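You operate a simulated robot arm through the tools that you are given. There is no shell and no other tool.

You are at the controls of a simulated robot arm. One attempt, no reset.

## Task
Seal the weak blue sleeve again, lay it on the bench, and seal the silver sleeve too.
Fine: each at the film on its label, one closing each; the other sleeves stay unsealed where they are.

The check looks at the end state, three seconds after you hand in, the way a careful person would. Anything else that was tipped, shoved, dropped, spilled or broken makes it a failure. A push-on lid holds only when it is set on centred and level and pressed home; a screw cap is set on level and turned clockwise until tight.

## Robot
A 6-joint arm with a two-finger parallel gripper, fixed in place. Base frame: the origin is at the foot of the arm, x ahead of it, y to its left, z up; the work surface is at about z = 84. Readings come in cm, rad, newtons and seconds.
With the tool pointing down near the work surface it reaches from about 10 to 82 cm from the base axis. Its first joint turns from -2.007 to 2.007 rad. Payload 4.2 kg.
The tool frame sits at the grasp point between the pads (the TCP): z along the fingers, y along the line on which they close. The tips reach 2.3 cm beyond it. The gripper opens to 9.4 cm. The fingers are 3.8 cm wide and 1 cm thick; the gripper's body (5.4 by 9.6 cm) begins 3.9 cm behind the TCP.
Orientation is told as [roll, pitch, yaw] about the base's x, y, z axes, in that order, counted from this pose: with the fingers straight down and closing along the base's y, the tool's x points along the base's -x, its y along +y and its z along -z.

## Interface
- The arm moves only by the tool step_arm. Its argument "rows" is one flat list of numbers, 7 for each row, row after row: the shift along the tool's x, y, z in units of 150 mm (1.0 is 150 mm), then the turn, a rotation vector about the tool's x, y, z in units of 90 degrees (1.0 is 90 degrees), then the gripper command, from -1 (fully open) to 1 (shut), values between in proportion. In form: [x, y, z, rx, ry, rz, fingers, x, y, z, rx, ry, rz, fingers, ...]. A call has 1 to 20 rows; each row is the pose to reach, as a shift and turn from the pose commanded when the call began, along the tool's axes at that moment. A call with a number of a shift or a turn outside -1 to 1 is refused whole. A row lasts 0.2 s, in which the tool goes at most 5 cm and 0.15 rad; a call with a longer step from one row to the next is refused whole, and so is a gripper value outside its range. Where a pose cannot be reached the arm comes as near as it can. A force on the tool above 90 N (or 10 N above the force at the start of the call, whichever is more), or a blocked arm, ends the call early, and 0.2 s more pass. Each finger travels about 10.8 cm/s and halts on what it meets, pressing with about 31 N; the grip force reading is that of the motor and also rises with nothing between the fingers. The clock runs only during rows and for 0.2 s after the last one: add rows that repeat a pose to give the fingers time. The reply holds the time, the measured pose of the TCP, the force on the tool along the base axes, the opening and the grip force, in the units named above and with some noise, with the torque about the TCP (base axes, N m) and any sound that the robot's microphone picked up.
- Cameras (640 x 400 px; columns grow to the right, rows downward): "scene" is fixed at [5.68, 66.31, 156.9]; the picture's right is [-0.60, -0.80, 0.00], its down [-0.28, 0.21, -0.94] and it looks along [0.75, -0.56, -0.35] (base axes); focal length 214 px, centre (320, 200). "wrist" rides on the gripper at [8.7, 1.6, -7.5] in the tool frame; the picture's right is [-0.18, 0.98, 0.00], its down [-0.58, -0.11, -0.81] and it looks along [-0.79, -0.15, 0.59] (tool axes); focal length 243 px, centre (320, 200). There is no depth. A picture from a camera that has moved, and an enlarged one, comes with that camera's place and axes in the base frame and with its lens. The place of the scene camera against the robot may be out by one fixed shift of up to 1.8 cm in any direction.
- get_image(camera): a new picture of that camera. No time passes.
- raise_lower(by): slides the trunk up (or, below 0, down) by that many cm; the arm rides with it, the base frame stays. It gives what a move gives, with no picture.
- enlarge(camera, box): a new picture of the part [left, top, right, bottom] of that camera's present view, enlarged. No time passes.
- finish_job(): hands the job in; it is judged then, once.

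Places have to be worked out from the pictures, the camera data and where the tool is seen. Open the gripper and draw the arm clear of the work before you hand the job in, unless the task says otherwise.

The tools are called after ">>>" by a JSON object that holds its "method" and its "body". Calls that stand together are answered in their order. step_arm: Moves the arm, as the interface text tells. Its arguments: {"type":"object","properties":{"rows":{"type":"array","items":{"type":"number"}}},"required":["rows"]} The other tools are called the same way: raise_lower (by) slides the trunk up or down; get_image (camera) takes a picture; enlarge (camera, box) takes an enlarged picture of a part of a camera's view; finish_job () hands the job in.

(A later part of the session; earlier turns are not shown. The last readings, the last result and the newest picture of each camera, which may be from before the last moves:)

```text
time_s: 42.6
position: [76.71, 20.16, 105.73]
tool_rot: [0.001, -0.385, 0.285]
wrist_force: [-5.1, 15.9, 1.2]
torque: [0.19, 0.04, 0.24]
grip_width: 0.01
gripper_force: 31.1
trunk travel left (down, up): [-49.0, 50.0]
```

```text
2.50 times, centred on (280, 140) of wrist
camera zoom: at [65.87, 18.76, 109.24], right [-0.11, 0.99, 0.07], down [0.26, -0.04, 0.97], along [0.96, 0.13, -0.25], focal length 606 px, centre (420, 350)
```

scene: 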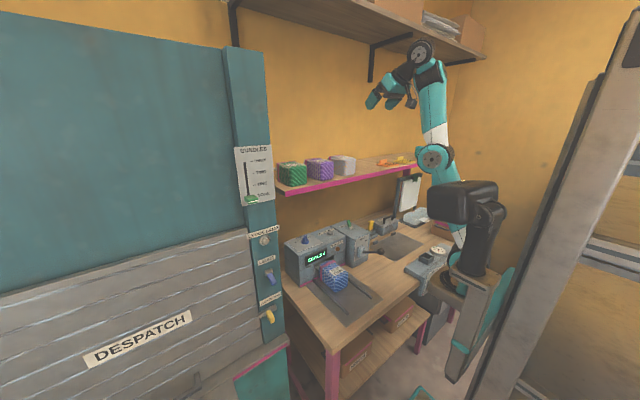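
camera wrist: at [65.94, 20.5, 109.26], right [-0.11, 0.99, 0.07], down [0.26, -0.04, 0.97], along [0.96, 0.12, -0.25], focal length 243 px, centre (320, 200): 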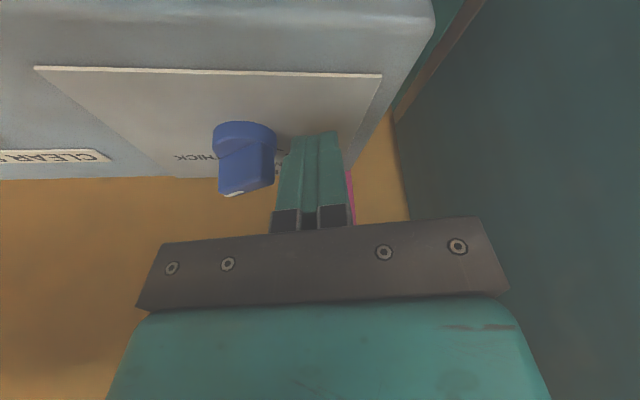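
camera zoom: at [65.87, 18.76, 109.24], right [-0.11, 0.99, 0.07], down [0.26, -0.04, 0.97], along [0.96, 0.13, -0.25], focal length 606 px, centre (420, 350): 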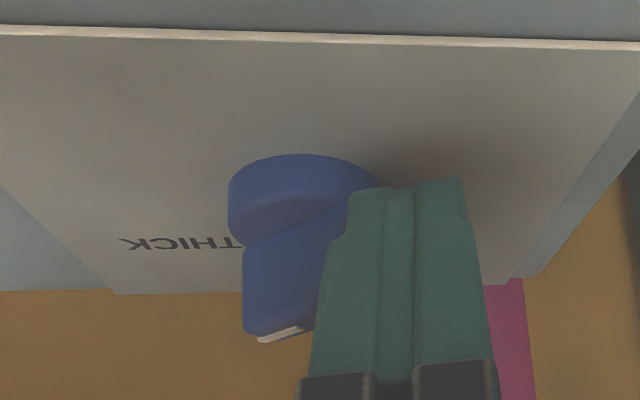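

Contact with about 16 N, the dial has not yet turned. I continue pushing in small steps.

>>> {"method": "step_arm", "body": {"rows": [0.0086, -0.032, -0.0035, 0, 0, 0, 1, 0.0173, -0.064, -0.007, 0, 0, 0, 1, 0.0173, -0.064, -0.007, 0, 0, 0, 1]}}

>>> {"method": "enlarge", "body": {"camera": "wrist", "box": [190, 60, 370, 220]}}

```text
time_s: 43.4
position: [76.34, 19.87, 105.49]
tool_rot: [0.001, -0.386, 0.296]
wrist_force: [-43.3, 51.4, -12.6]
torque: [0.67, 0.76, 0.67]
grip_width: 0.0
gripper_force: 31.0
trunk travel left (down, up): [-49.0, 50.0]
```

```text
2.50 times, centred on (280, 140) of wrist
camera zoom: at [65.48, 18.31, 109.24], right [-0.12, 0.99, 0.07], down [0.26, -0.04, 0.97], along [0.96, 0.14, -0.25], focal length 606 px, centre (420, 350)
```

zoom: 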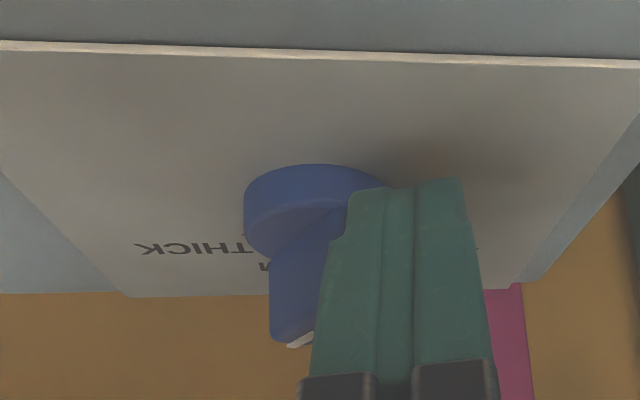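

The force shows I'm pressing on the tail's end face (no turning leverage). I back off, go over to the dial's right side, and look at where it now points.

>>> {"method": "step_arm", "body": {"rows": [0.009, 0.086, -0.004, 0, 0, 0, 1, 0.054, 0.14, -0.13, 0, 0, 0, 1, 0.086, 0.164, -0.272, 0, 0, 0, 1, 0.165, -0.131, -0.304, 0, 0, 0, 1, 0.191, -0.2267, -0.3145, 0, 0, 0, 1, 0.191, -0.2267, -0.3145, 0, 0, 0, 1]}}

>>> {"method": "get_image", "body": {"camera": "wrist"}}

>>> {"method": "enlarge", "body": {"camera": "wrist", "box": [270, 60, 450, 190]}}

>>> {"method": "enlarge", "body": {"camera": "scene", "box": [290, 225, 330, 252]}}

```text
time_s: 44.8
position: [73.41, 14.36, 108.89]
tool_rot: [0.002, -0.382, 0.282]
wrist_force: [-0.7, 0.2, -0.3]
torque: [0.03, 0.02, 0.01]
grip_width: 0.01
gripper_force: 31.0
trunk travel left (down, up): [-49.0, 50.0]
```

```text
taken
camera wrist: at [62.63, 13.08, 112.6], right [-0.11, 0.99, 0.07], down [0.26, -0.04, 0.97], along [0.96, 0.12, -0.25], focal length 243 px, centre (320, 200)
```

wrist: 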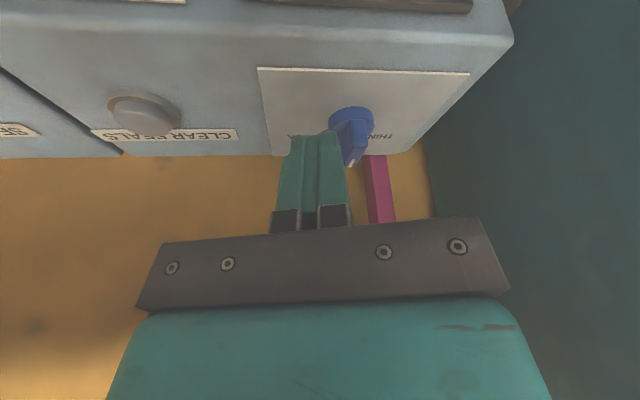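

```text
3.08 times, centred on (360, 125) of wrist
camera zoom: at [62.63, 13.08, 112.6], right [-0.11, 0.99, 0.07], down [0.26, -0.04, 0.97], along [0.96, 0.12, -0.25], focal length 746 px, centre (197, 431)
```

zoom: 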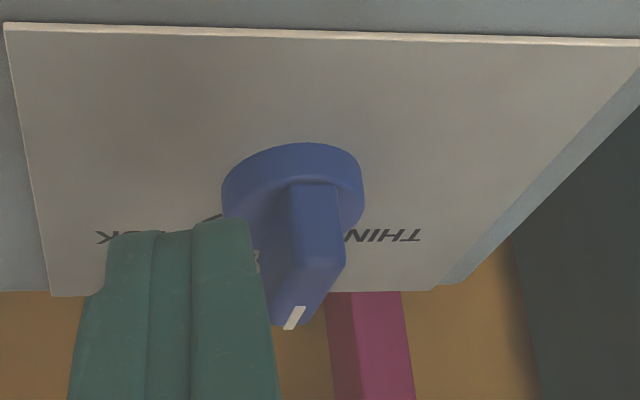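

```text
14.81 times, centred on (310, 238) of scene
camera zoom: at [5.68, 66.31, 156.9], right [-0.6, -0.8, 0.0], down [-0.28, 0.21, -0.94], along [0.75, -0.56, -0.35], focal length 3177 px, centre (468, -370)
```

zoom: 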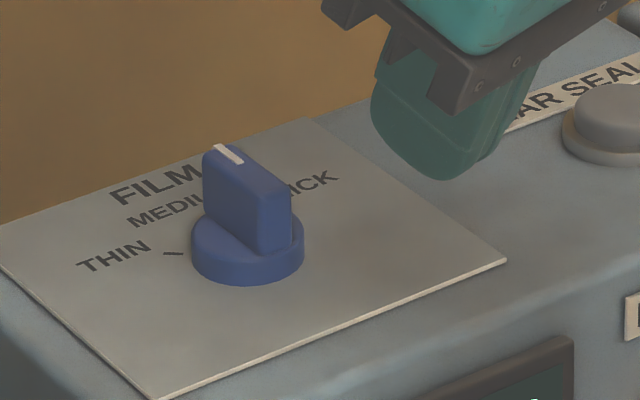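

The dial turned to MEDIUM (fin now pointing straight back). To get to THIN I push the tail on once more, from its left side, now with good leverage.

>>> {"method": "step_arm", "body": {"rows": [-0.073, 0.224, -0.0065, 0, 0, 0, 1, -0.1214, 0.4224, 0.0275, 0, 0, 0, 1, -0.1358, 0.4038, 0.1628, 0, 0, 0, 1, -0.1476, 0.3852, 0.304, 0, 0, 0, 1, -0.1476, 0.3852, 0.304, 0, 0, 0, 1]}}

>>> {"method": "enlarge", "body": {"camera": "wrist", "box": [190, 60, 370, 220]}}

```text
time_s: 46.0
position: [75.39, 20.97, 105.5]
tool_rot: [0.001, -0.383, 0.28]
wrist_force: [-0.1, 0.3, -0.2]
torque: [-0.04, 0.02, 0.01]
grip_width: 0.01
gripper_force: 30.8
trunk travel left (down, up): [-49.0, 50.0]
```

```text
2.50 times, centred on (280, 140) of wrist
camera zoom: at [64.63, 19.65, 109.18], right [-0.11, 0.99, 0.07], down [0.26, -0.04, 0.97], along [0.96, 0.12, -0.25], focal length 606 px, centre (420, 350)
```

zoom: 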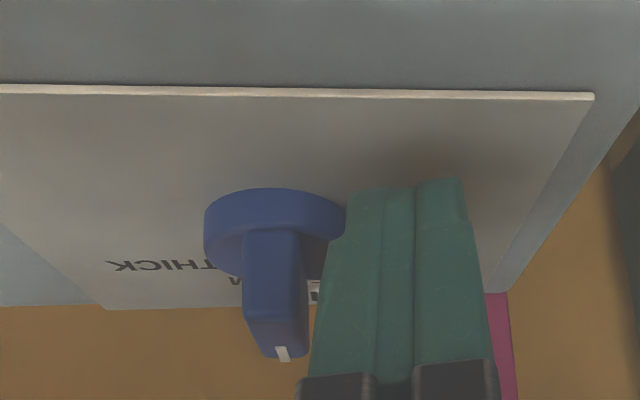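

Clear view: the fin points to MEDIUM, and my fingers are left of its tail. I push right by 2.2 cm in small steps.

>>> {"method": "step_arm", "body": {"rows": [0.0095, -0.0352, -0.0038, 0, 0, 0, 1, 0.019, -0.0704, -0.0077, 0, 0, 0, 1, 0.0285, -0.1056, -0.0115, 0, 0, 0, 1, 0.038, -0.1408, -0.0153, 0, 0, 0, 1]}}

>>> {"method": "enlarge", "body": {"camera": "wrist", "box": [190, 60, 370, 220]}}

```text
time_s: 47.0
position: [75.4, 18.88, 105.58]
tool_rot: [-0.001, -0.383, 0.283]
wrist_force: [-5.3, 2.2, -1.2]
torque: [0.02, 0.08, 0.01]
grip_width: 0.0
gripper_force: 30.8
trunk travel left (down, up): [-49.0, 50.0]
```

```text
2.50 times, centred on (280, 140) of wrist
camera zoom: at [64.56, 17.49, 109.19], right [-0.11, 0.99, 0.07], down [0.26, -0.04, 0.97], along [0.96, 0.12, -0.25], focal length 606 px, centre (420, 350)
```

zoom: 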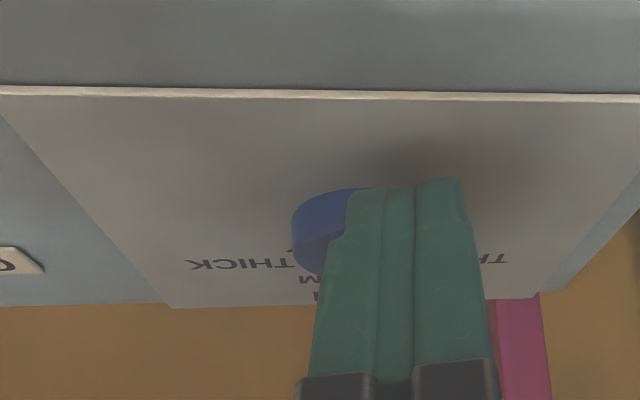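

Light contact only; the fin is hidden behind the fingers, so I check with the scene camera.

>>> {"method": "enlarge", "body": {"camera": "scene", "box": [285, 205, 345, 255]}}

>>> {"method": "enlarge", "body": {"camera": "scene", "box": [290, 225, 330, 252]}}

```text
8.00 times, centred on (315, 230) of scene
camera zoom: at [5.68, 66.31, 156.9], right [-0.6, -0.8, 0.0], down [-0.28, 0.21, -0.94], along [0.75, -0.56, -0.35], focal length 1716 px, centre (360, -40)
```

zoom: 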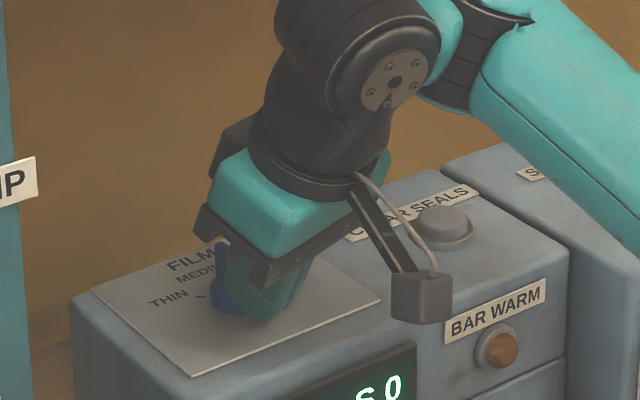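

```text
14.81 times, centred on (310, 238) of scene
camera zoom: at [5.68, 66.31, 156.9], right [-0.6, -0.8, 0.0], down [-0.28, 0.21, -0.94], along [0.75, -0.56, -0.35], focal length 3177 px, centre (468, -370)
```

zoom: 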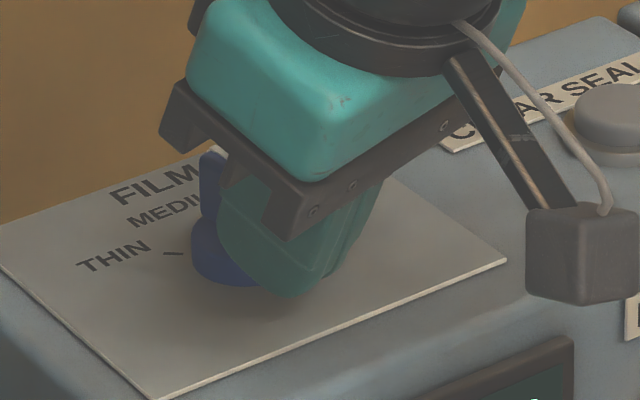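

It still seems at MEDIUM with the tail just being touched. I push another 0.9 cm.

>>> {"method": "step_arm", "body": {"rows": [0.005, -0.019, -0.002, 0, 0, 0, 1, 0.0104, -0.0384, -0.0042, 0, 0, 0, 1, 0.0155, -0.0576, -0.0063, 0, 0, 0, 1]}}

>>> {"method": "enlarge", "body": {"camera": "scene", "box": [290, 225, 330, 252]}}

>>> {"method": "enlarge", "body": {"camera": "wrist", "box": [190, 60, 370, 220]}}

```text
time_s: 47.8
position: [75.48, 17.96, 105.55]
tool_rot: [-0.001, -0.384, 0.281]
wrist_force: [-0.3, 3.6, 2.4]
torque: [0.03, -0.02, 0.1]
grip_width: 0.0
gripper_force: 30.9
trunk travel left (down, up): [-49.0, 50.0]
```

```text
14.81 times, centred on (310, 238) of scene
camera zoom: at [5.68, 66.31, 156.9], right [-0.6, -0.8, 0.0], down [-0.28, 0.21, -0.94], along [0.75, -0.56, -0.35], focal length 3177 px, centre (468, -370)
```

zoom: 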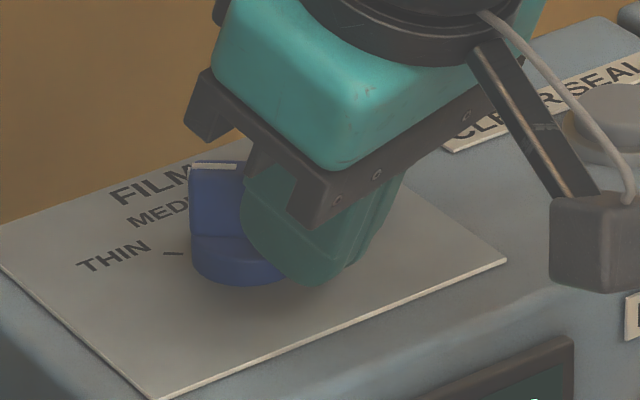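

```text
2.50 times, centred on (280, 140) of wrist
camera zoom: at [64.64, 16.6, 109.19], right [-0.11, 0.99, 0.07], down [0.26, -0.04, 0.97], along [0.96, 0.12, -0.25], focal length 606 px, centre (420, 350)
```

zoom: 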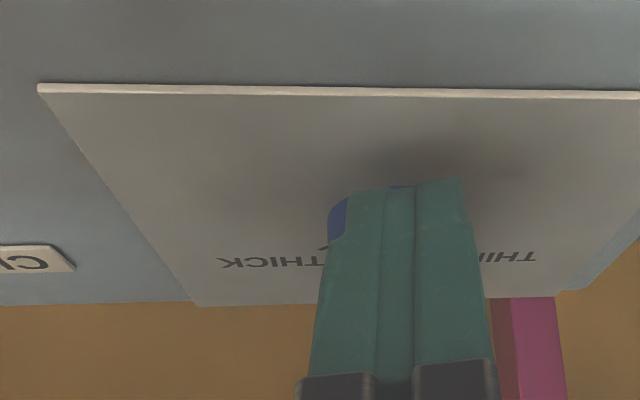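

The white mark now points left toward THIN. I back the fingers away and verify.

>>> {"method": "step_arm", "body": {"rows": [0.07, 0.05, -0.05, 0, 0, 0, 1, 0.1, 0.05, -0.2, 0, 0, 0, 1, 0.13, 0.05, -0.35, 0, 0, 0, 1]}}

>>> {"method": "enlarge", "body": {"camera": "scene", "box": [290, 225, 330, 252]}}

>>> {"method": "enlarge", "body": {"camera": "wrist", "box": [220, 40, 420, 220]}}

>>> {"method": "enlarge", "body": {"camera": "scene", "box": [285, 205, 385, 275]}}

```text
time_s: 48.6
position: [71.67, 17.62, 109.7]
tool_rot: [0.0, -0.38, 0.28]
wrist_force: [1.1, -0.2, -0.3]
torque: [0.03, -0.01, 0.0]
grip_width: 0.0
gripper_force: 31.0
trunk travel left (down, up): [-49.0, 50.0]
```

```text
14.81 times, centred on (310, 238) of scene
camera zoom: at [5.68, 66.31, 156.9], right [-0.6, -0.8, 0.0], down [-0.28, 0.21, -0.94], along [0.75, -0.56, -0.35], focal length 3177 px, centre (468, -370)
```

zoom: 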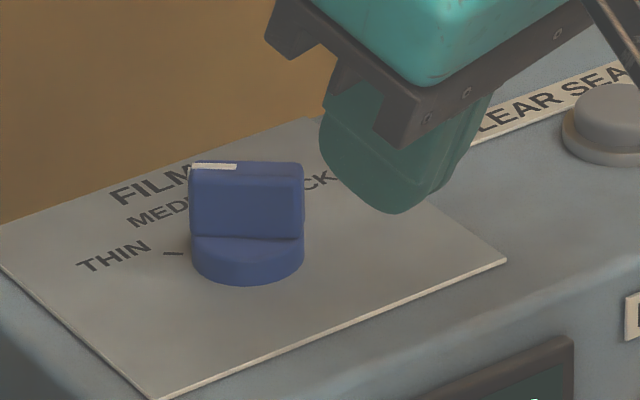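

```text
2.22 times, centred on (320, 130) of wrist
camera zoom: at [60.88, 16.17, 113.4], right [-0.11, 0.99, 0.07], down [0.26, -0.04, 0.96], along [0.96, 0.12, -0.25], focal length 539 px, centre (320, 356)
```

zoom: 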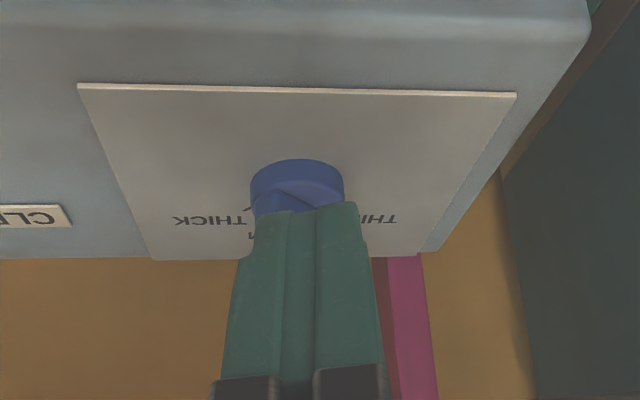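

```text
5.71 times, centred on (335, 240) of scene
camera zoom: at [5.68, 66.31, 156.9], right [-0.6, -0.8, 0.0], down [-0.28, 0.21, -0.94], along [0.75, -0.56, -0.35], focal length 1226 px, centre (234, -29)
```

zoom: 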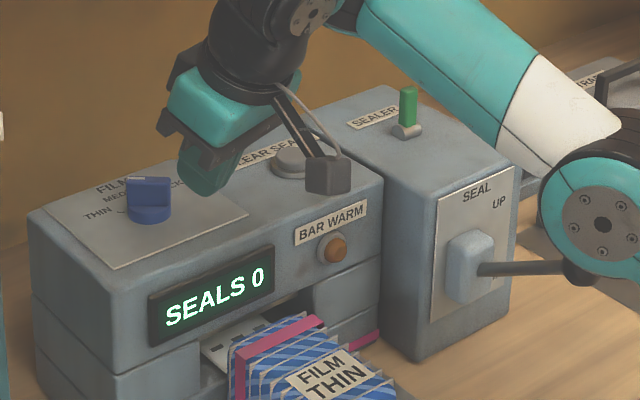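

The dial now reads THIN. The Bar Warm lamp still looks unlit, so I check it and the toggle closely.

>>> {"method": "enlarge", "body": {"camera": "scene", "box": [330, 238, 352, 254]}}

>>> {"method": "enlarge", "body": {"camera": "scene", "box": [340, 213, 365, 235]}}

>>> {"method": "get_image", "body": {"camera": "wrist"}}

>>> {"method": "get_image", "body": {"camera": "scene"}}

```text
16.00 times, centred on (341, 246) of scene
camera zoom: at [5.68, 66.31, 156.9], right [-0.6, -0.8, 0.0], down [-0.28, 0.21, -0.94], along [0.75, -0.56, -0.35], focal length 3432 px, centre (-16, -536)
```

zoom: 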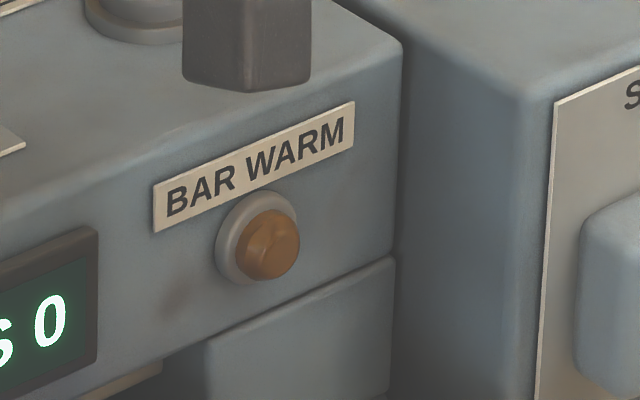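

```text
16.00 times, centred on (352, 224) of scene
camera zoom: at [5.68, 66.31, 156.9], right [-0.6, -0.8, 0.0], down [-0.28, 0.21, -0.94], along [0.75, -0.56, -0.35], focal length 3432 px, centre (-200, -184)
```

zoom: 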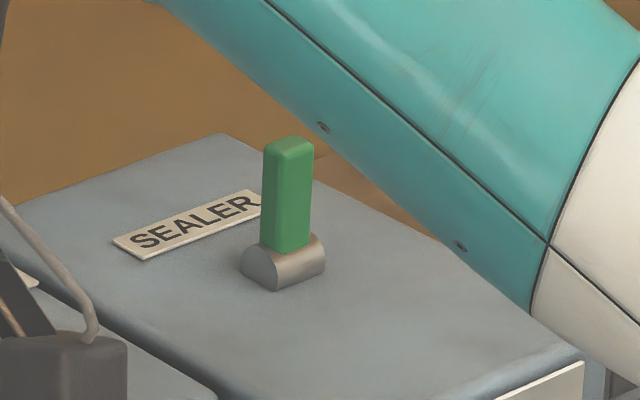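

```text
taken
camera wrist: at [60.88, 16.17, 113.4], right [-0.11, 0.99, 0.07], down [0.26, -0.04, 0.96], along [0.96, 0.12, -0.25], focal length 243 px, centre (320, 200)
```

wrist: 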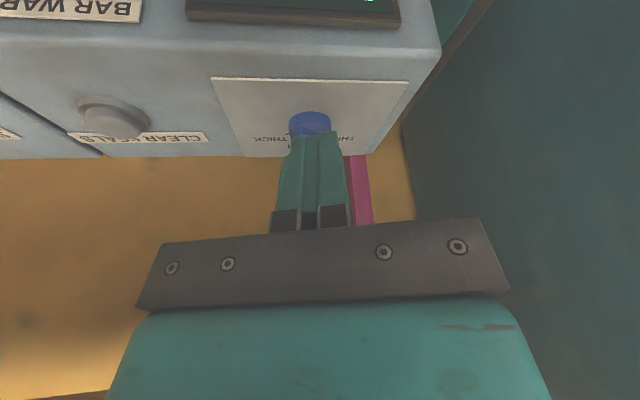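

```text
taken
```

scene: 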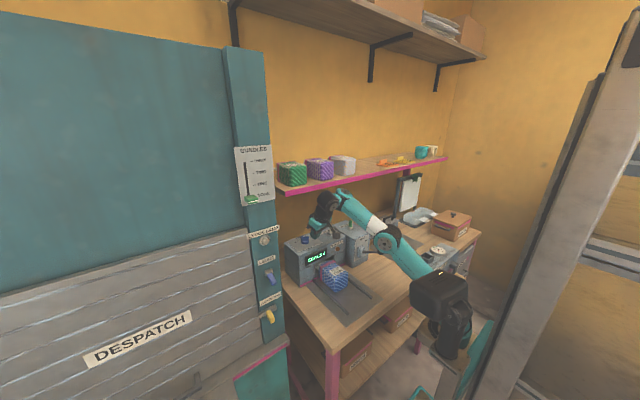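

The stalk stands exactly upright and the lamp is unlit so far; it may still be warming, or the switch may be only half-way. I go back to the toggle to make sure it is fully forward.

>>> {"method": "step_arm", "body": {"rows": [0.09, -0.27, -0.085, 0.033, 0, 0.083, 0.2, 0.18, -0.54, -0.17, 0.067, 0, 0.1658, 0.2, 0.279, -0.813, -0.256, 0.067, 0, 0.1658, 0.2, 0.279, -0.813, -0.256, 0.067, 0, 0.1658, 0.2]}}

>>> {"method": "enlarge", "body": {"camera": "scene", "box": [285, 205, 385, 275]}}

```text
time_s: 49.6
position: [70.79, 4.69, 112.82]
tool_rot: [0.001, -0.38, 0.0]
wrist_force: [-0.3, 0.4, -0.7]
torque: [0.03, -0.01, -0.03]
grip_width: 3.75
gripper_force: 0.0
out of reach, approached as far as the arm can: row 2, 3, 4
trunk travel left (down, up): [-49.0, 50.0]
```

```text
5.71 times, centred on (335, 240) of scene
camera zoom: at [5.68, 66.31, 156.9], right [-0.6, -0.8, 0.0], down [-0.28, 0.21, -0.94], along [0.75, -0.56, -0.35], focal length 1226 px, centre (234, -29)
```

zoom: 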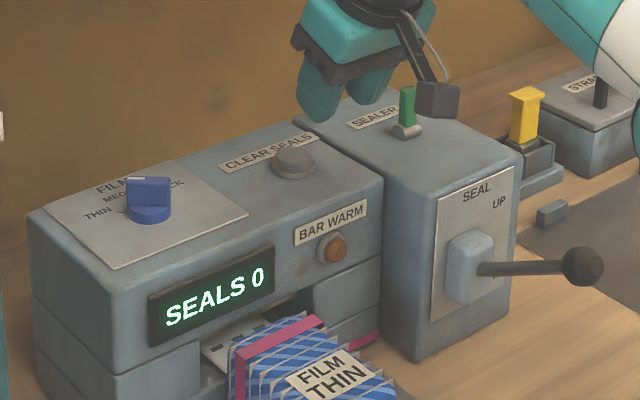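

Clear. I continue to the toggle, in front of it and slightly above.

>>> {"method": "step_arm", "body": {"rows": [0.002, -0.3, 0.06, 0, 0, 0, 0.1, 0.005, -0.6, 0.12, 0, 0, 0, 0.1, 0.0075, -0.9, 0.18, 0, 0, 0, 0.1, 0.0075, -0.9, 0.234, 0, 0, 0, 0.1, 0.0075, -0.9, 0.234, 0, 0, 0, 0.1]}}

>>> {"method": "get_image", "body": {"camera": "wrist"}}

```text
time_s: 50.8
position: [74.08, -8.9, 112.32]
tool_rot: [0.0, -0.38, 0.0]
wrist_force: [0.4, 0.4, 0.0]
torque: [-0.01, 0.0, -0.02]
grip_width: 4.24
gripper_force: 0.0
out of reach, approached as far as the arm can: row 1, 2, 3, 4, 5
trunk travel left (down, up): [-49.0, 50.0]
```

```text
taken
camera wrist: at [63.2, -7.11, 115.97], right [0.17, 0.98, 0.07], down [0.24, -0.11, 0.96], along [0.96, -0.15, -0.25], focal length 243 px, centre (320, 200)
```

wrist: 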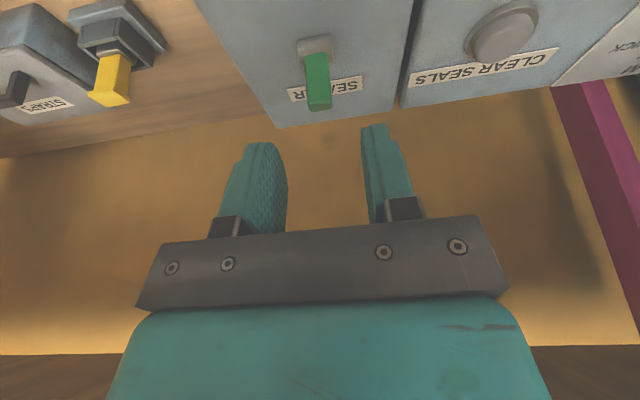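

Tilt-limited again, so I lower the trunk 5 cm (the tips then ride about 3 cm above the block).

>>> {"method": "raise_lower", "body": {"by": -5}}

>>> {"method": "enlarge", "body": {"camera": "wrist", "box": [270, 60, 370, 200]}}

>>> {"method": "enlarge", "body": {"camera": "scene", "box": [285, 205, 385, 275]}}

```text
time_s: 51.7
position: [74.08, -8.73, 107.39]
tool_rot: [0.0, -0.38, 0.0]
wrist_force: [-0.3, 0.3, 0.2]
torque: [0.01, 0.0, -0.03]
grip_width: 4.23
gripper_force: 0.1
trunk travel left (down, up): [-44.0, 55.0]
```

```text
2.86 times, centred on (320, 130) of wrist
camera zoom: at [63.2, -7.09, 110.97], right [0.17, 0.98, 0.07], down [0.24, -0.11, 0.96], along [0.96, -0.15, -0.25], focal length 693 px, centre (320, 400)
```

zoom: 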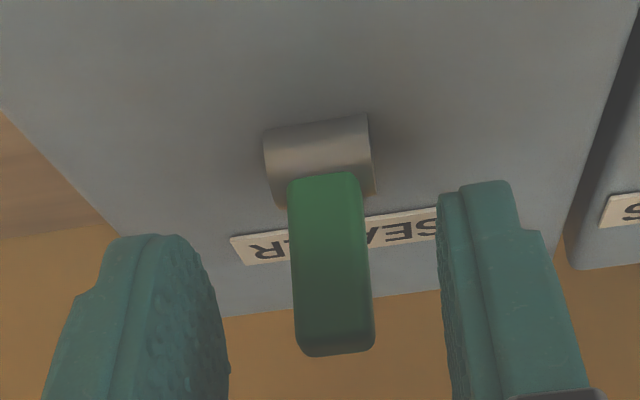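

```text
5.71 times, centred on (335, 240) of scene
camera zoom: at [5.68, 66.31, 156.9], right [-0.6, -0.8, 0.0], down [-0.28, 0.21, -0.94], along [0.75, -0.56, -0.35], focal length 1226 px, centre (234, -29)
```

zoom: 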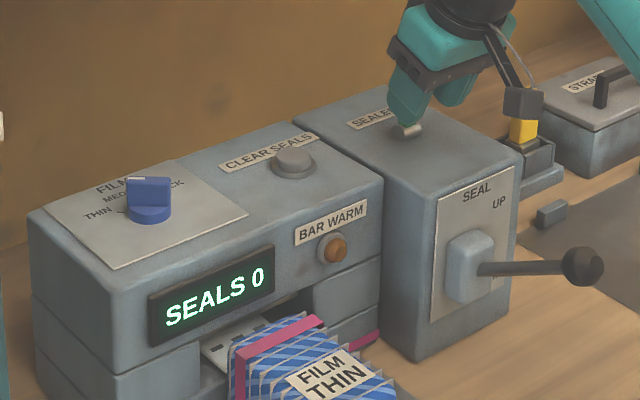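

Calibrating against the block's vertical edges, the toggle is upright now (it was 26° back). I grip it centrally and pull forward gently to see if it has more travel.

>>> {"method": "step_arm", "body": {"rows": [-0.05, 0, 0.081, 0, 0, 0, 0.1, -0.1, 0, 0.162, 0, 0, 0, 0.1, -0.1, 0, 0.162, 0, 0, 0, 0.1]}}

>>> {"method": "enlarge", "body": {"camera": "scene", "box": [335, 195, 385, 240]}}

>>> {"method": "enlarge", "body": {"camera": "wrist", "box": [270, 60, 370, 200]}}

```text
time_s: 52.5
position: [76.2, -8.74, 105.61]
tool_rot: [0.0, -0.381, -0.001]
wrist_force: [1.0, 0.1, -0.8]
torque: [0.0, -0.04, 0.02]
grip_width: 4.23
gripper_force: 0.0
trunk travel left (down, up): [-44.0, 55.0]
```

```text
8.89 times, centred on (360, 218) of scene
camera zoom: at [5.68, 66.31, 156.9], right [-0.6, -0.8, 0.0], down [-0.28, 0.21, -0.94], along [0.75, -0.56, -0.35], focal length 1906 px, centre (-36, 44)
```

zoom: 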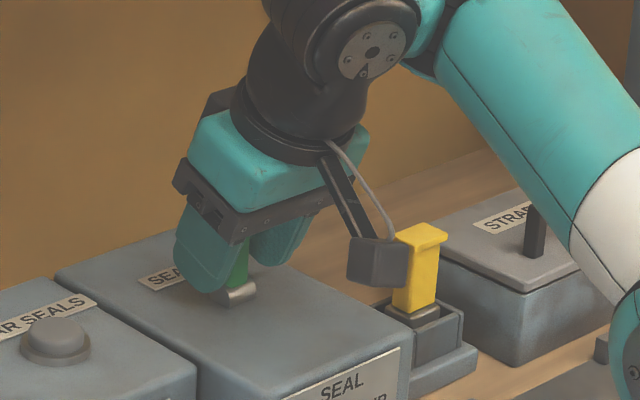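

```text
2.86 times, centred on (320, 130) of wrist
camera zoom: at [65.45, -7.04, 109.31], right [0.17, 0.98, 0.07], down [0.24, -0.11, 0.96], along [0.96, -0.15, -0.25], focal length 693 px, centre (320, 400)
```

zoom: 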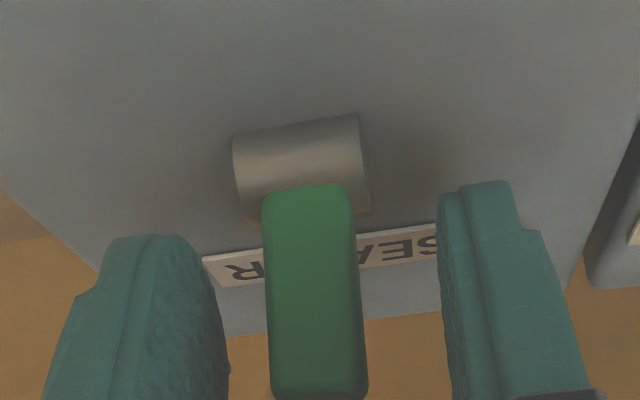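

The stalk is centred between the pads. I grip and pull 1.5 cm, watching the force.

>>> {"method": "step_arm", "body": {"rows": [0, 0, 0, 0, 0, 0, 1, 0, 0, 0, 0, 0, 0, 1, 0, 0, 0, 0, 0, 0, 1, 0.031, 0, -0.0124, 0, 0, 0, 1, 0.062, 0, -0.0248, 0, 0, 0, 1, 0.093, 0, -0.037, 0, 0, 0, 1]}}

>>> {"method": "enlarge", "body": {"camera": "scene", "box": [335, 195, 385, 240]}}

>>> {"method": "enlarge", "body": {"camera": "wrist", "box": [270, 60, 370, 200]}}

```text
time_s: 53.9
position: [75.54, -8.76, 105.62]
tool_rot: [0.002, -0.371, 0.0]
wrist_force: [24.1, -1.5, -28.2]
torque: [-0.89, -0.63, -0.19]
grip_width: 1.6
gripper_force: 45.2
out of reach, approached as far as the arm can: row 5, 6
trunk travel left (down, up): [-44.0, 55.0]
```

```text
8.89 times, centred on (360, 218) of scene
camera zoom: at [5.68, 66.31, 156.9], right [-0.6, -0.8, 0.0], down [-0.28, 0.21, -0.94], along [0.75, -0.56, -0.35], focal length 1906 px, centre (-36, 44)
```

zoom: 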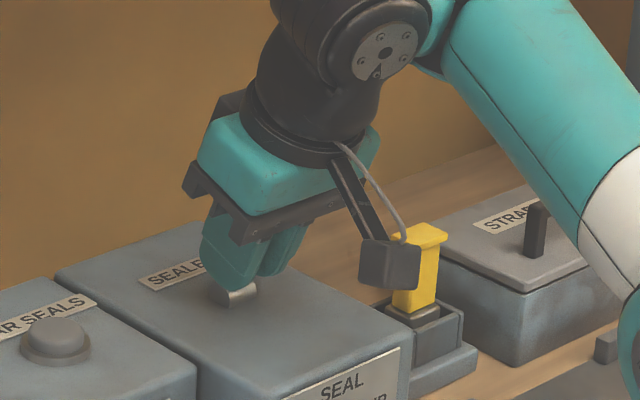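

```text
2.86 times, centred on (320, 130) of wrist
camera zoom: at [64.72, -7.13, 109.45], right [0.17, 0.98, 0.07], down [0.25, -0.11, 0.96], along [0.95, -0.15, -0.26], focal length 693 px, centre (320, 400)
```

zoom: 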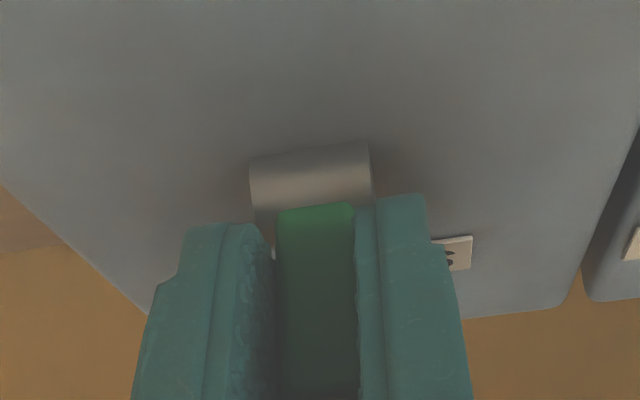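

The toggle resists with about 25 N, so upright is its end stop — it is fully switched. I release and back off along the tool axis.

>>> {"method": "step_arm", "body": {"rows": [0.093, 0, -0.037, 0, 0, 0, 0.1, 0.093, 0, -0.037, 0, 0, 0, 0.1, 0.093, 0, -0.15, 0, 0, 0, 0.1, 0.093, 0, -0.35, 0, 0, 0, 0.1, 0.093, 0, -0.5, 0, 0, 0, 0.1]}}

>>> {"method": "enlarge", "body": {"camera": "scene", "box": [285, 205, 385, 275]}}

>>> {"method": "get_image", "body": {"camera": "wrist"}}

```text
time_s: 55.1
position: [71.19, -8.83, 112.57]
tool_rot: [-0.001, -0.379, 0.001]
wrist_force: [0.1, 0.0, -0.8]
torque: [0.0, 0.03, 0.01]
grip_width: 4.21
gripper_force: 0.0
out of reach, approached as far as the arm can: row 1, 2
trunk travel left (down, up): [-44.0, 55.0]
```

```text
5.71 times, centred on (335, 240) of scene
camera zoom: at [5.68, 66.31, 156.9], right [-0.6, -0.8, 0.0], down [-0.28, 0.21, -0.94], along [0.75, -0.56, -0.35], focal length 1226 px, centre (234, -29)
```

zoom: 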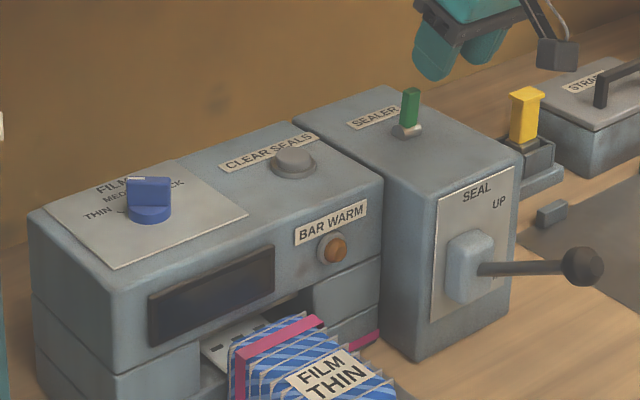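

```text
taken
camera wrist: at [60.39, -7.14, 116.24], right [0.17, 0.98, 0.07], down [0.24, -0.11, 0.96], along [0.96, -0.15, -0.26], focal length 243 px, centre (320, 200)
```

wrist: 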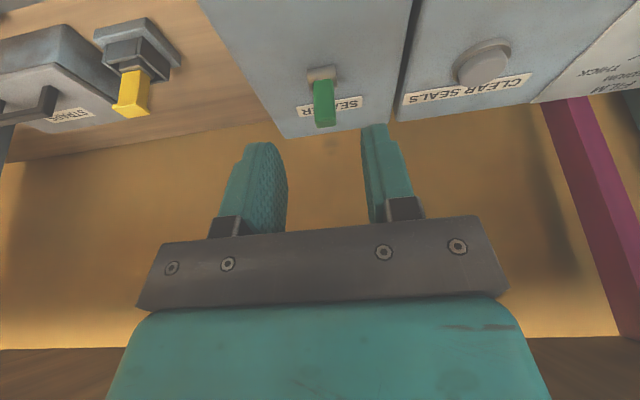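

The display has gone dark — so the switch's state or the unit's power changed. I look closely at the toggle's lean, the lamp and the display.

>>> {"method": "enlarge", "body": {"camera": "scene", "box": [340, 213, 365, 235]}}

>>> {"method": "enlarge", "body": {"camera": "scene", "box": [305, 235, 352, 265]}}

>>> {"method": "enlarge", "body": {"camera": "wrist", "box": [280, 50, 370, 140]}}

```text
16.00 times, centred on (352, 224) of scene
camera zoom: at [5.68, 66.31, 156.9], right [-0.6, -0.8, 0.0], down [-0.28, 0.21, -0.94], along [0.75, -0.56, -0.35], focal length 3432 px, centre (-200, -184)
```

zoom: 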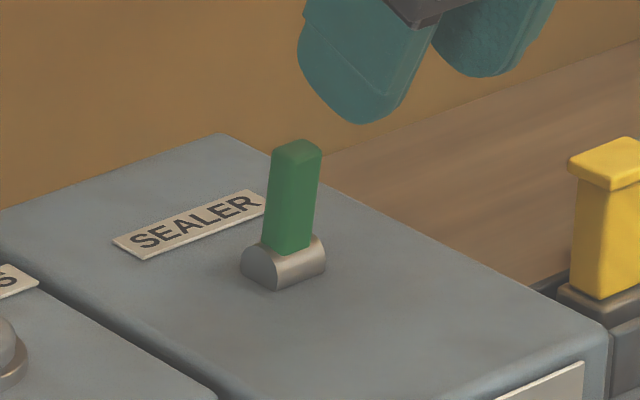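

```text
13.33 times, centred on (328, 250) of scene
camera zoom: at [5.68, 66.31, 156.9], right [-0.6, -0.8, 0.0], down [-0.28, 0.21, -0.94], along [0.75, -0.56, -0.35], focal length 2860 px, centre (207, -467)
```

zoom: 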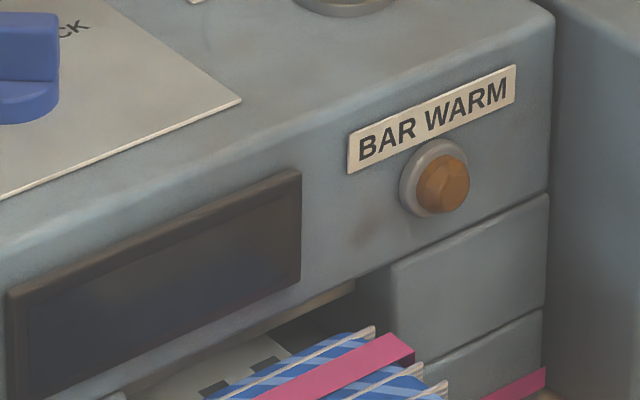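

```text
4.44 times, centred on (325, 95) of wrist
camera zoom: at [60.39, -7.14, 116.24], right [0.17, 0.98, 0.07], down [0.24, -0.11, 0.96], along [0.96, -0.15, -0.26], focal length 1078 px, centre (298, 667)
```

zoom: 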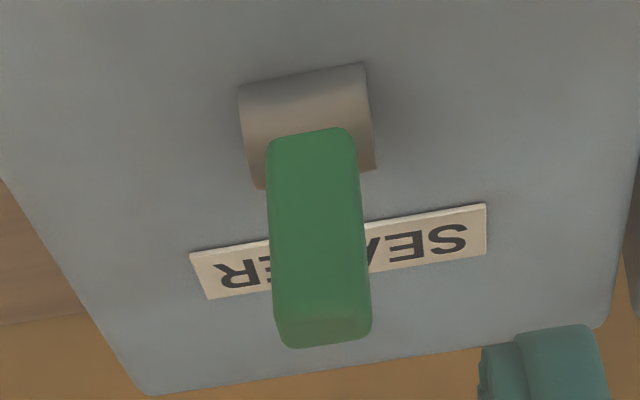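

The toggle now leans 5° forward and the display is dark, so leaning back was ON all along. I will push it back to its original position with closed fingers: first lower the trunk 2 cm and come down in front of it.

>>> {"method": "raise_lower", "body": {"by": -2}}

>>> {"method": "step_arm", "body": {"rows": [0.014, 0, 0.15, 0, 0, 0, 1, 0.02, 0, 0.23, 0, 0, 0, 1, 0.028, 0, 0.304, 0, 0, 0, 1, 0.028, 0, 0.304, 0, 0, 0, 1]}}

>>> {"method": "get_image", "body": {"camera": "wrist"}}

>>> {"method": "enlarge", "body": {"camera": "scene", "box": [335, 200, 375, 240]}}

```text
time_s: 55.8
position: [71.12, -8.79, 110.71]
tool_rot: [0.002, -0.381, 0.0]
wrist_force: [0.6, -0.8, -0.1]
torque: [0.0, 0.02, -0.01]
grip_width: 4.23
gripper_force: 0.0
trunk travel left (down, up): [-42.0, 57.0]
```

```text
time_s: 56.8
position: [72.55, -8.79, 106.33]
tool_rot: [0.001, -0.378, 0.001]
wrist_force: [0.2, 0.0, -0.2]
torque: [0.01, 0.01, 0.0]
grip_width: 0.02
gripper_force: 31.0
trunk travel left (down, up): [-42.0, 57.0]
```

```text
taken
camera wrist: at [61.79, -7.13, 110.02], right [0.17, 0.98, 0.07], down [0.24, -0.11, 0.96], along [0.95, -0.15, -0.26], focal length 243 px, centre (320, 200)
```

wrist: 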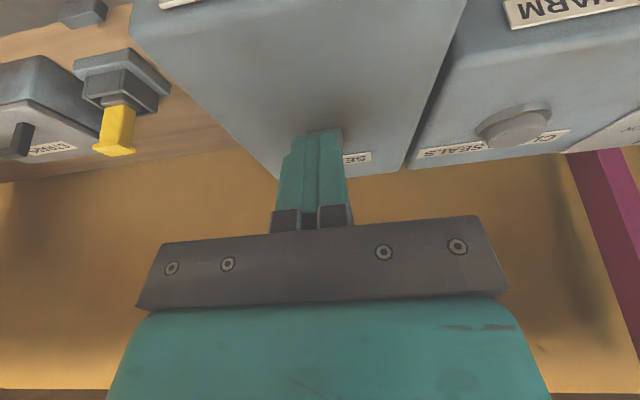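

```text
10.00 times, centred on (355, 220) of scene
camera zoom: at [5.68, 66.31, 156.9], right [-0.6, -0.8, 0.0], down [-0.28, 0.21, -0.94], along [0.75, -0.56, -0.35], focal length 2145 px, centre (-30, 0)
```

zoom: 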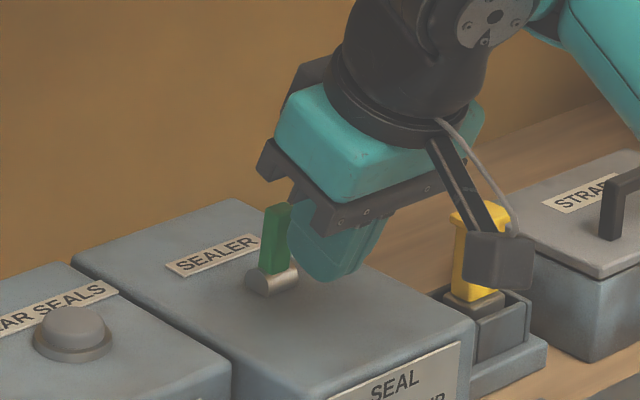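

The closed fingers are just in front of the toggle. I push it backward 2.8 cm in small steps.

>>> {"method": "step_arm", "body": {"rows": [-0.043, 0, 0.017, 0, 0, 0, 1, -0.087, 0, 0.035, 0, 0, 0, 1, -0.13, 0, 0.052, 0, 0, 0, 1, -0.173, 0, 0.069, 0, 0, 0, 1]}}

>>> {"method": "enlarge", "body": {"camera": "scene", "box": [335, 200, 375, 240]}}

>>> {"method": "enlarge", "body": {"camera": "scene", "box": [285, 205, 385, 275]}}

```text
time_s: 57.8
position: [74.76, -8.88, 106.69]
tool_rot: [-0.008, -0.386, 0.007]
wrist_force: [-77.5, 5.3, 2.1]
torque: [0.23, 1.03, 0.08]
grip_width: 0.0
gripper_force: 30.9
trunk travel left (down, up): [-42.0, 57.0]
heard: click
```

```text
10.00 times, centred on (355, 220) of scene
camera zoom: at [5.68, 66.31, 156.9], right [-0.6, -0.8, 0.0], down [-0.28, 0.21, -0.94], along [0.75, -0.56, -0.35], focal length 2145 px, centre (-30, 0)
```

zoom: 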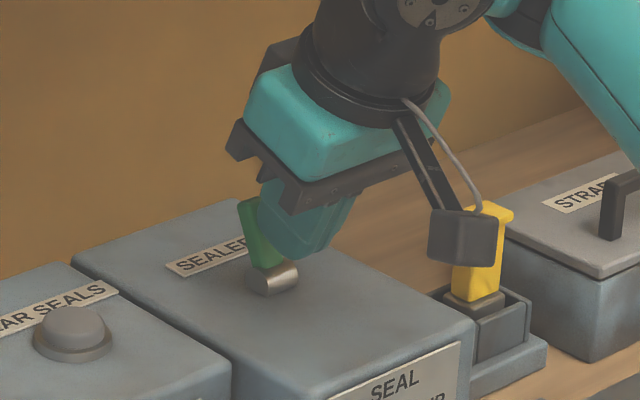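

```text
5.71 times, centred on (335, 240) of scene
camera zoom: at [5.68, 66.31, 156.9], right [-0.6, -0.8, 0.0], down [-0.28, 0.21, -0.94], along [0.75, -0.56, -0.35], focal length 1226 px, centre (234, -29)
```

zoom: 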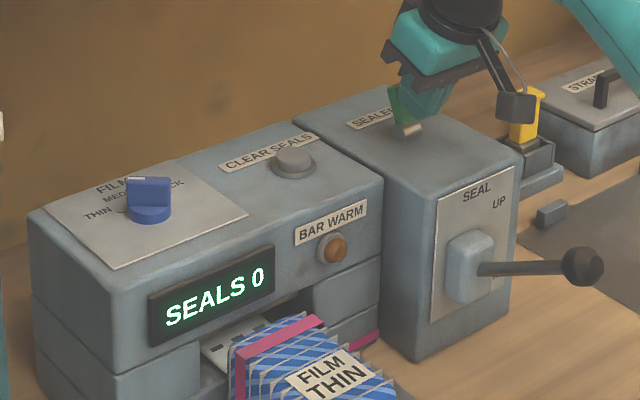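

A click, the display is back on, and the toggle is in its original ON position. I back away and then wait a little to see whether the lamp lights.

>>> {"method": "step_arm", "body": {"rows": [-0.1, 0, 0.0, 0, 0, 0, 1, -0.05, 0, -0.15, 0, 0, 0, 1, 0, 0, -0.3, 0, 0, 0, 1, 0.1, 0.1, -0.4, 0, 0, 0, 1, 0.2, 0.2, -0.5, 0, 0, 0, 1]}}

>>> {"method": "get_image", "body": {"camera": "scene"}}

>>> {"method": "enlarge", "body": {"camera": "scene", "box": [285, 205, 385, 275]}}

```text
time_s: 58.0
position: [74.88, -8.8, 106.92]
tool_rot: [-0.017, -0.385, 0.017]
wrist_force: [-65.0, 2.4, 5.9]
torque: [-0.38, 0.79, 0.31]
grip_width: 0.0
gripper_force: 31.0
trunk travel left (down, up): [-42.0, 57.0]
stopped in row 1: the force on the tool passed its limit at 128 N (the readings are from after the stop); the commanded pose is now the measured one
```

```text
taken
```

scene: 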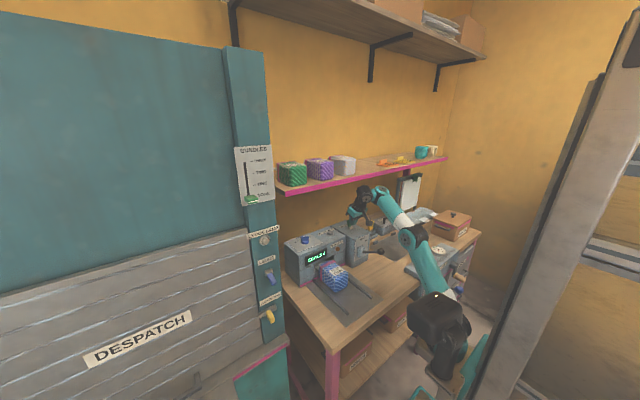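

```text
5.71 times, centred on (335, 240) of scene
camera zoom: at [5.68, 66.31, 156.9], right [-0.6, -0.8, 0.0], down [-0.28, 0.21, -0.94], along [0.75, -0.56, -0.35], focal length 1226 px, centre (234, -29)
```

zoom: 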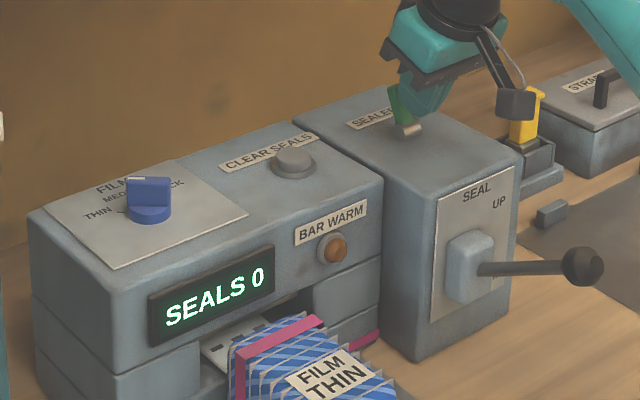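

That first row had the wrong sign and pressed the toggle against its stop; nothing appears changed (display on, toggle intact). I now retreat properly, backward and up.

>>> {"method": "step_arm", "body": {"rows": [0.06, 0, -0.03, 0, 0, 0, 1, 0.15, 0, -0.1, 0, 0, 0, 1, 0.2, 0.05, -0.3, 0, 0, 0, 1, 0.2, 0.2, -0.45, 0, 0, 0, 1]}}

>>> {"method": "enlarge", "body": {"camera": "scene", "box": [285, 205, 385, 275]}}

>>> {"method": "get_image", "body": {"camera": "wrist"}}

```text
time_s: 59.0
position: [70.16, -5.73, 111.62]
tool_rot: [-0.008, -0.378, 0.012]
wrist_force: [0.0, -0.8, -0.2]
torque: [-0.02, 0.01, 0.0]
grip_width: 0.0
gripper_force: 30.9
trunk travel left (down, up): [-42.0, 57.0]
```

```text
5.71 times, centred on (335, 240) of scene
camera zoom: at [5.68, 66.31, 156.9], right [-0.6, -0.8, 0.0], down [-0.28, 0.21, -0.94], along [0.75, -0.56, -0.35], focal length 1226 px, centre (234, -29)
```

zoom: 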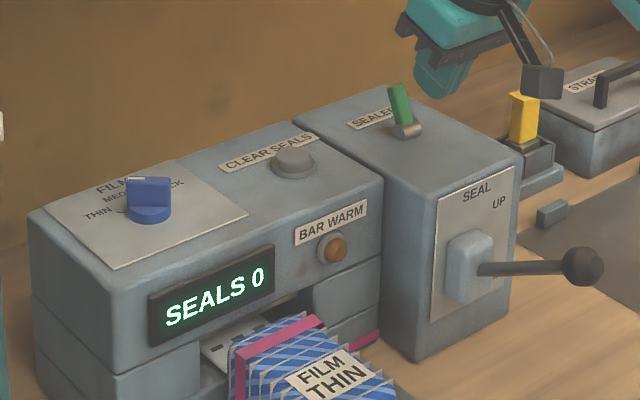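

```text
taken
camera wrist: at [59.28, -4.12, 115.26], right [0.16, 0.98, 0.06], down [0.24, -0.1, 0.97], along [0.96, -0.14, -0.25], focal length 243 px, centre (320, 200)
```

wrist: 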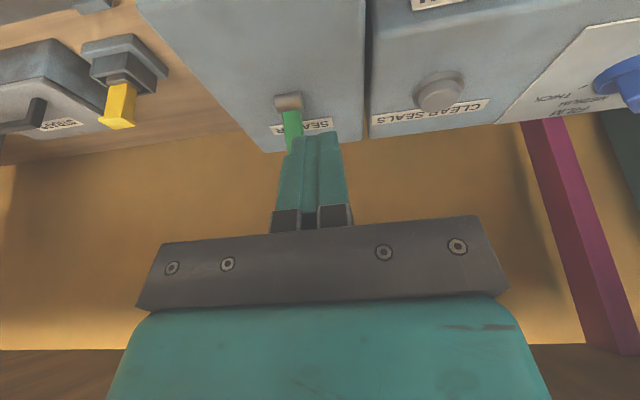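

State is now: sealer ON, dial THIN, lever up. I move back to a viewing spot in front of the machine to check the sleeve's mouth in the jaw and watch the lamp while time passes.

>>> {"method": "step_arm", "body": {"rows": [0.155, 0.117, -0.062, 0, 0.03, 0, 1, 0.31, 0.234, -0.124, 0, 0.06, 0, 1, 0.465, 0.35, -0.186, 0, 0.1, 0, 1, 0.619, 0.467, -0.247, 0, 0.13, 0, 1]}}

>>> {"method": "step_arm", "body": {"rows": [0.17, 0.117, 0.04, 0, 0, 0, 1, 0.34, 0.234, 0.08, 0, 0, 0, 1, 0.5, 0.35, 0.12, 0, 0, 0, 1, 0.65, 0.467, 0.16, 0, 0, 0, 1]}}

>>> {"method": "get_image", "body": {"camera": "wrist"}}

>>> {"method": "enlarge", "body": {"camera": "scene", "box": [285, 205, 385, 275]}}

```text
time_s: 60.0
position: [60.02, 1.22, 111.43]
tool_rot: [-0.01, -0.174, 0.012]
wrist_force: [0.7, 1.0, -0.6]
torque: [-0.03, 0.0, 0.0]
grip_width: 0.0
gripper_force: 31.2
trunk travel left (down, up): [-42.0, 57.0]
```

```text
time_s: 61.0
position: [50.64, 8.14, 107.32]
tool_rot: [-0.009, -0.176, 0.012]
wrist_force: [-0.1, -0.2, -0.2]
torque: [0.01, -0.02, -0.01]
grip_width: 0.0
gripper_force: 31.4
trunk travel left (down, up): [-42.0, 57.0]
```

```text
taken
camera wrist: at [40.86, 9.73, 113.2], right [0.17, 0.98, 0.02], down [0.43, -0.1, 0.9], along [0.89, -0.15, -0.44], focal length 243 px, centre (320, 200)
```

wrist: 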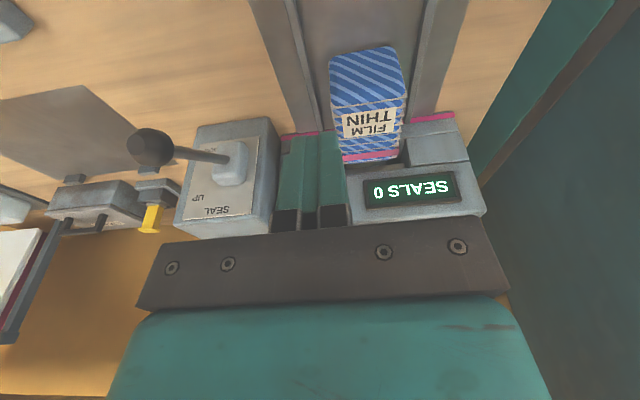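

```text
5.71 times, centred on (335, 240) of scene
camera zoom: at [5.68, 66.31, 156.9], right [-0.6, -0.8, 0.0], down [-0.28, 0.21, -0.94], along [0.75, -0.56, -0.35], focal length 1226 px, centre (234, -29)
```

zoom: 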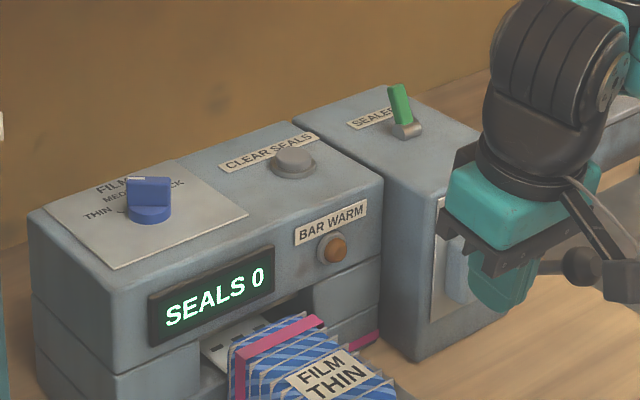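

From here I zoom in on the sleeve's mouth and the jaw area.

>>> {"method": "enlarge", "body": {"camera": "wrist", "box": [310, 30, 490, 210]}}

>>> {"method": "enlarge", "body": {"camera": "scene", "box": [305, 245, 355, 285]}}

>>> {"method": "enlarge", "body": {"camera": "scene", "box": [290, 225, 330, 252]}}

```text
2.22 times, centred on (400, 120) of wrist
camera zoom: at [40.86, 9.73, 113.2], right [0.17, 0.98, 0.02], down [0.43, -0.1, 0.9], along [0.89, -0.15, -0.44], focal length 539 px, centre (142, 378)
```

zoom: 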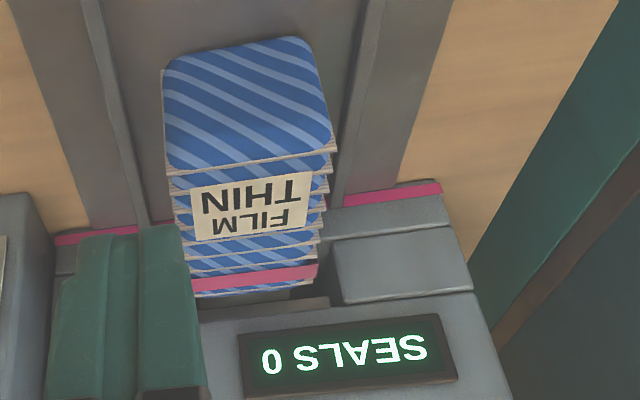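

```text
10.00 times, centred on (330, 265) of scene
camera zoom: at [5.68, 66.31, 156.9], right [-0.6, -0.8, 0.0], down [-0.28, 0.21, -0.94], along [0.75, -0.56, -0.35], focal length 2145 px, centre (220, -450)
```

zoom: 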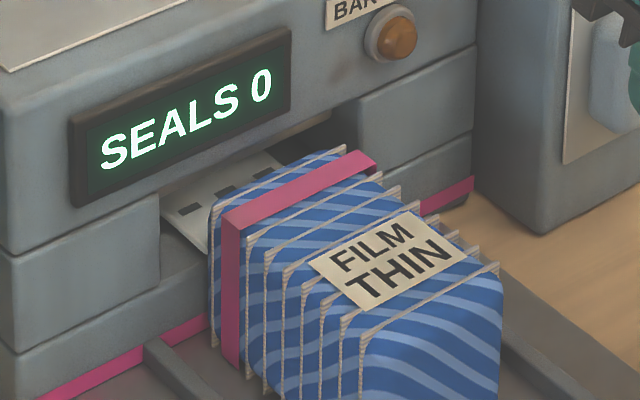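

```text
14.81 times, centred on (310, 238) of scene
camera zoom: at [5.68, 66.31, 156.9], right [-0.6, -0.8, 0.0], down [-0.28, 0.21, -0.94], along [0.75, -0.56, -0.35], focal length 3177 px, centre (468, -370)
```

zoom: 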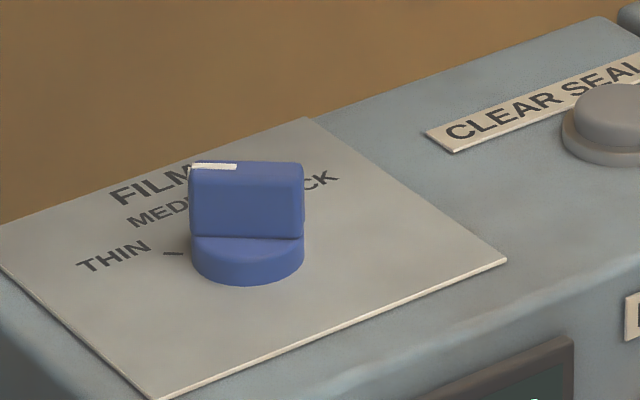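

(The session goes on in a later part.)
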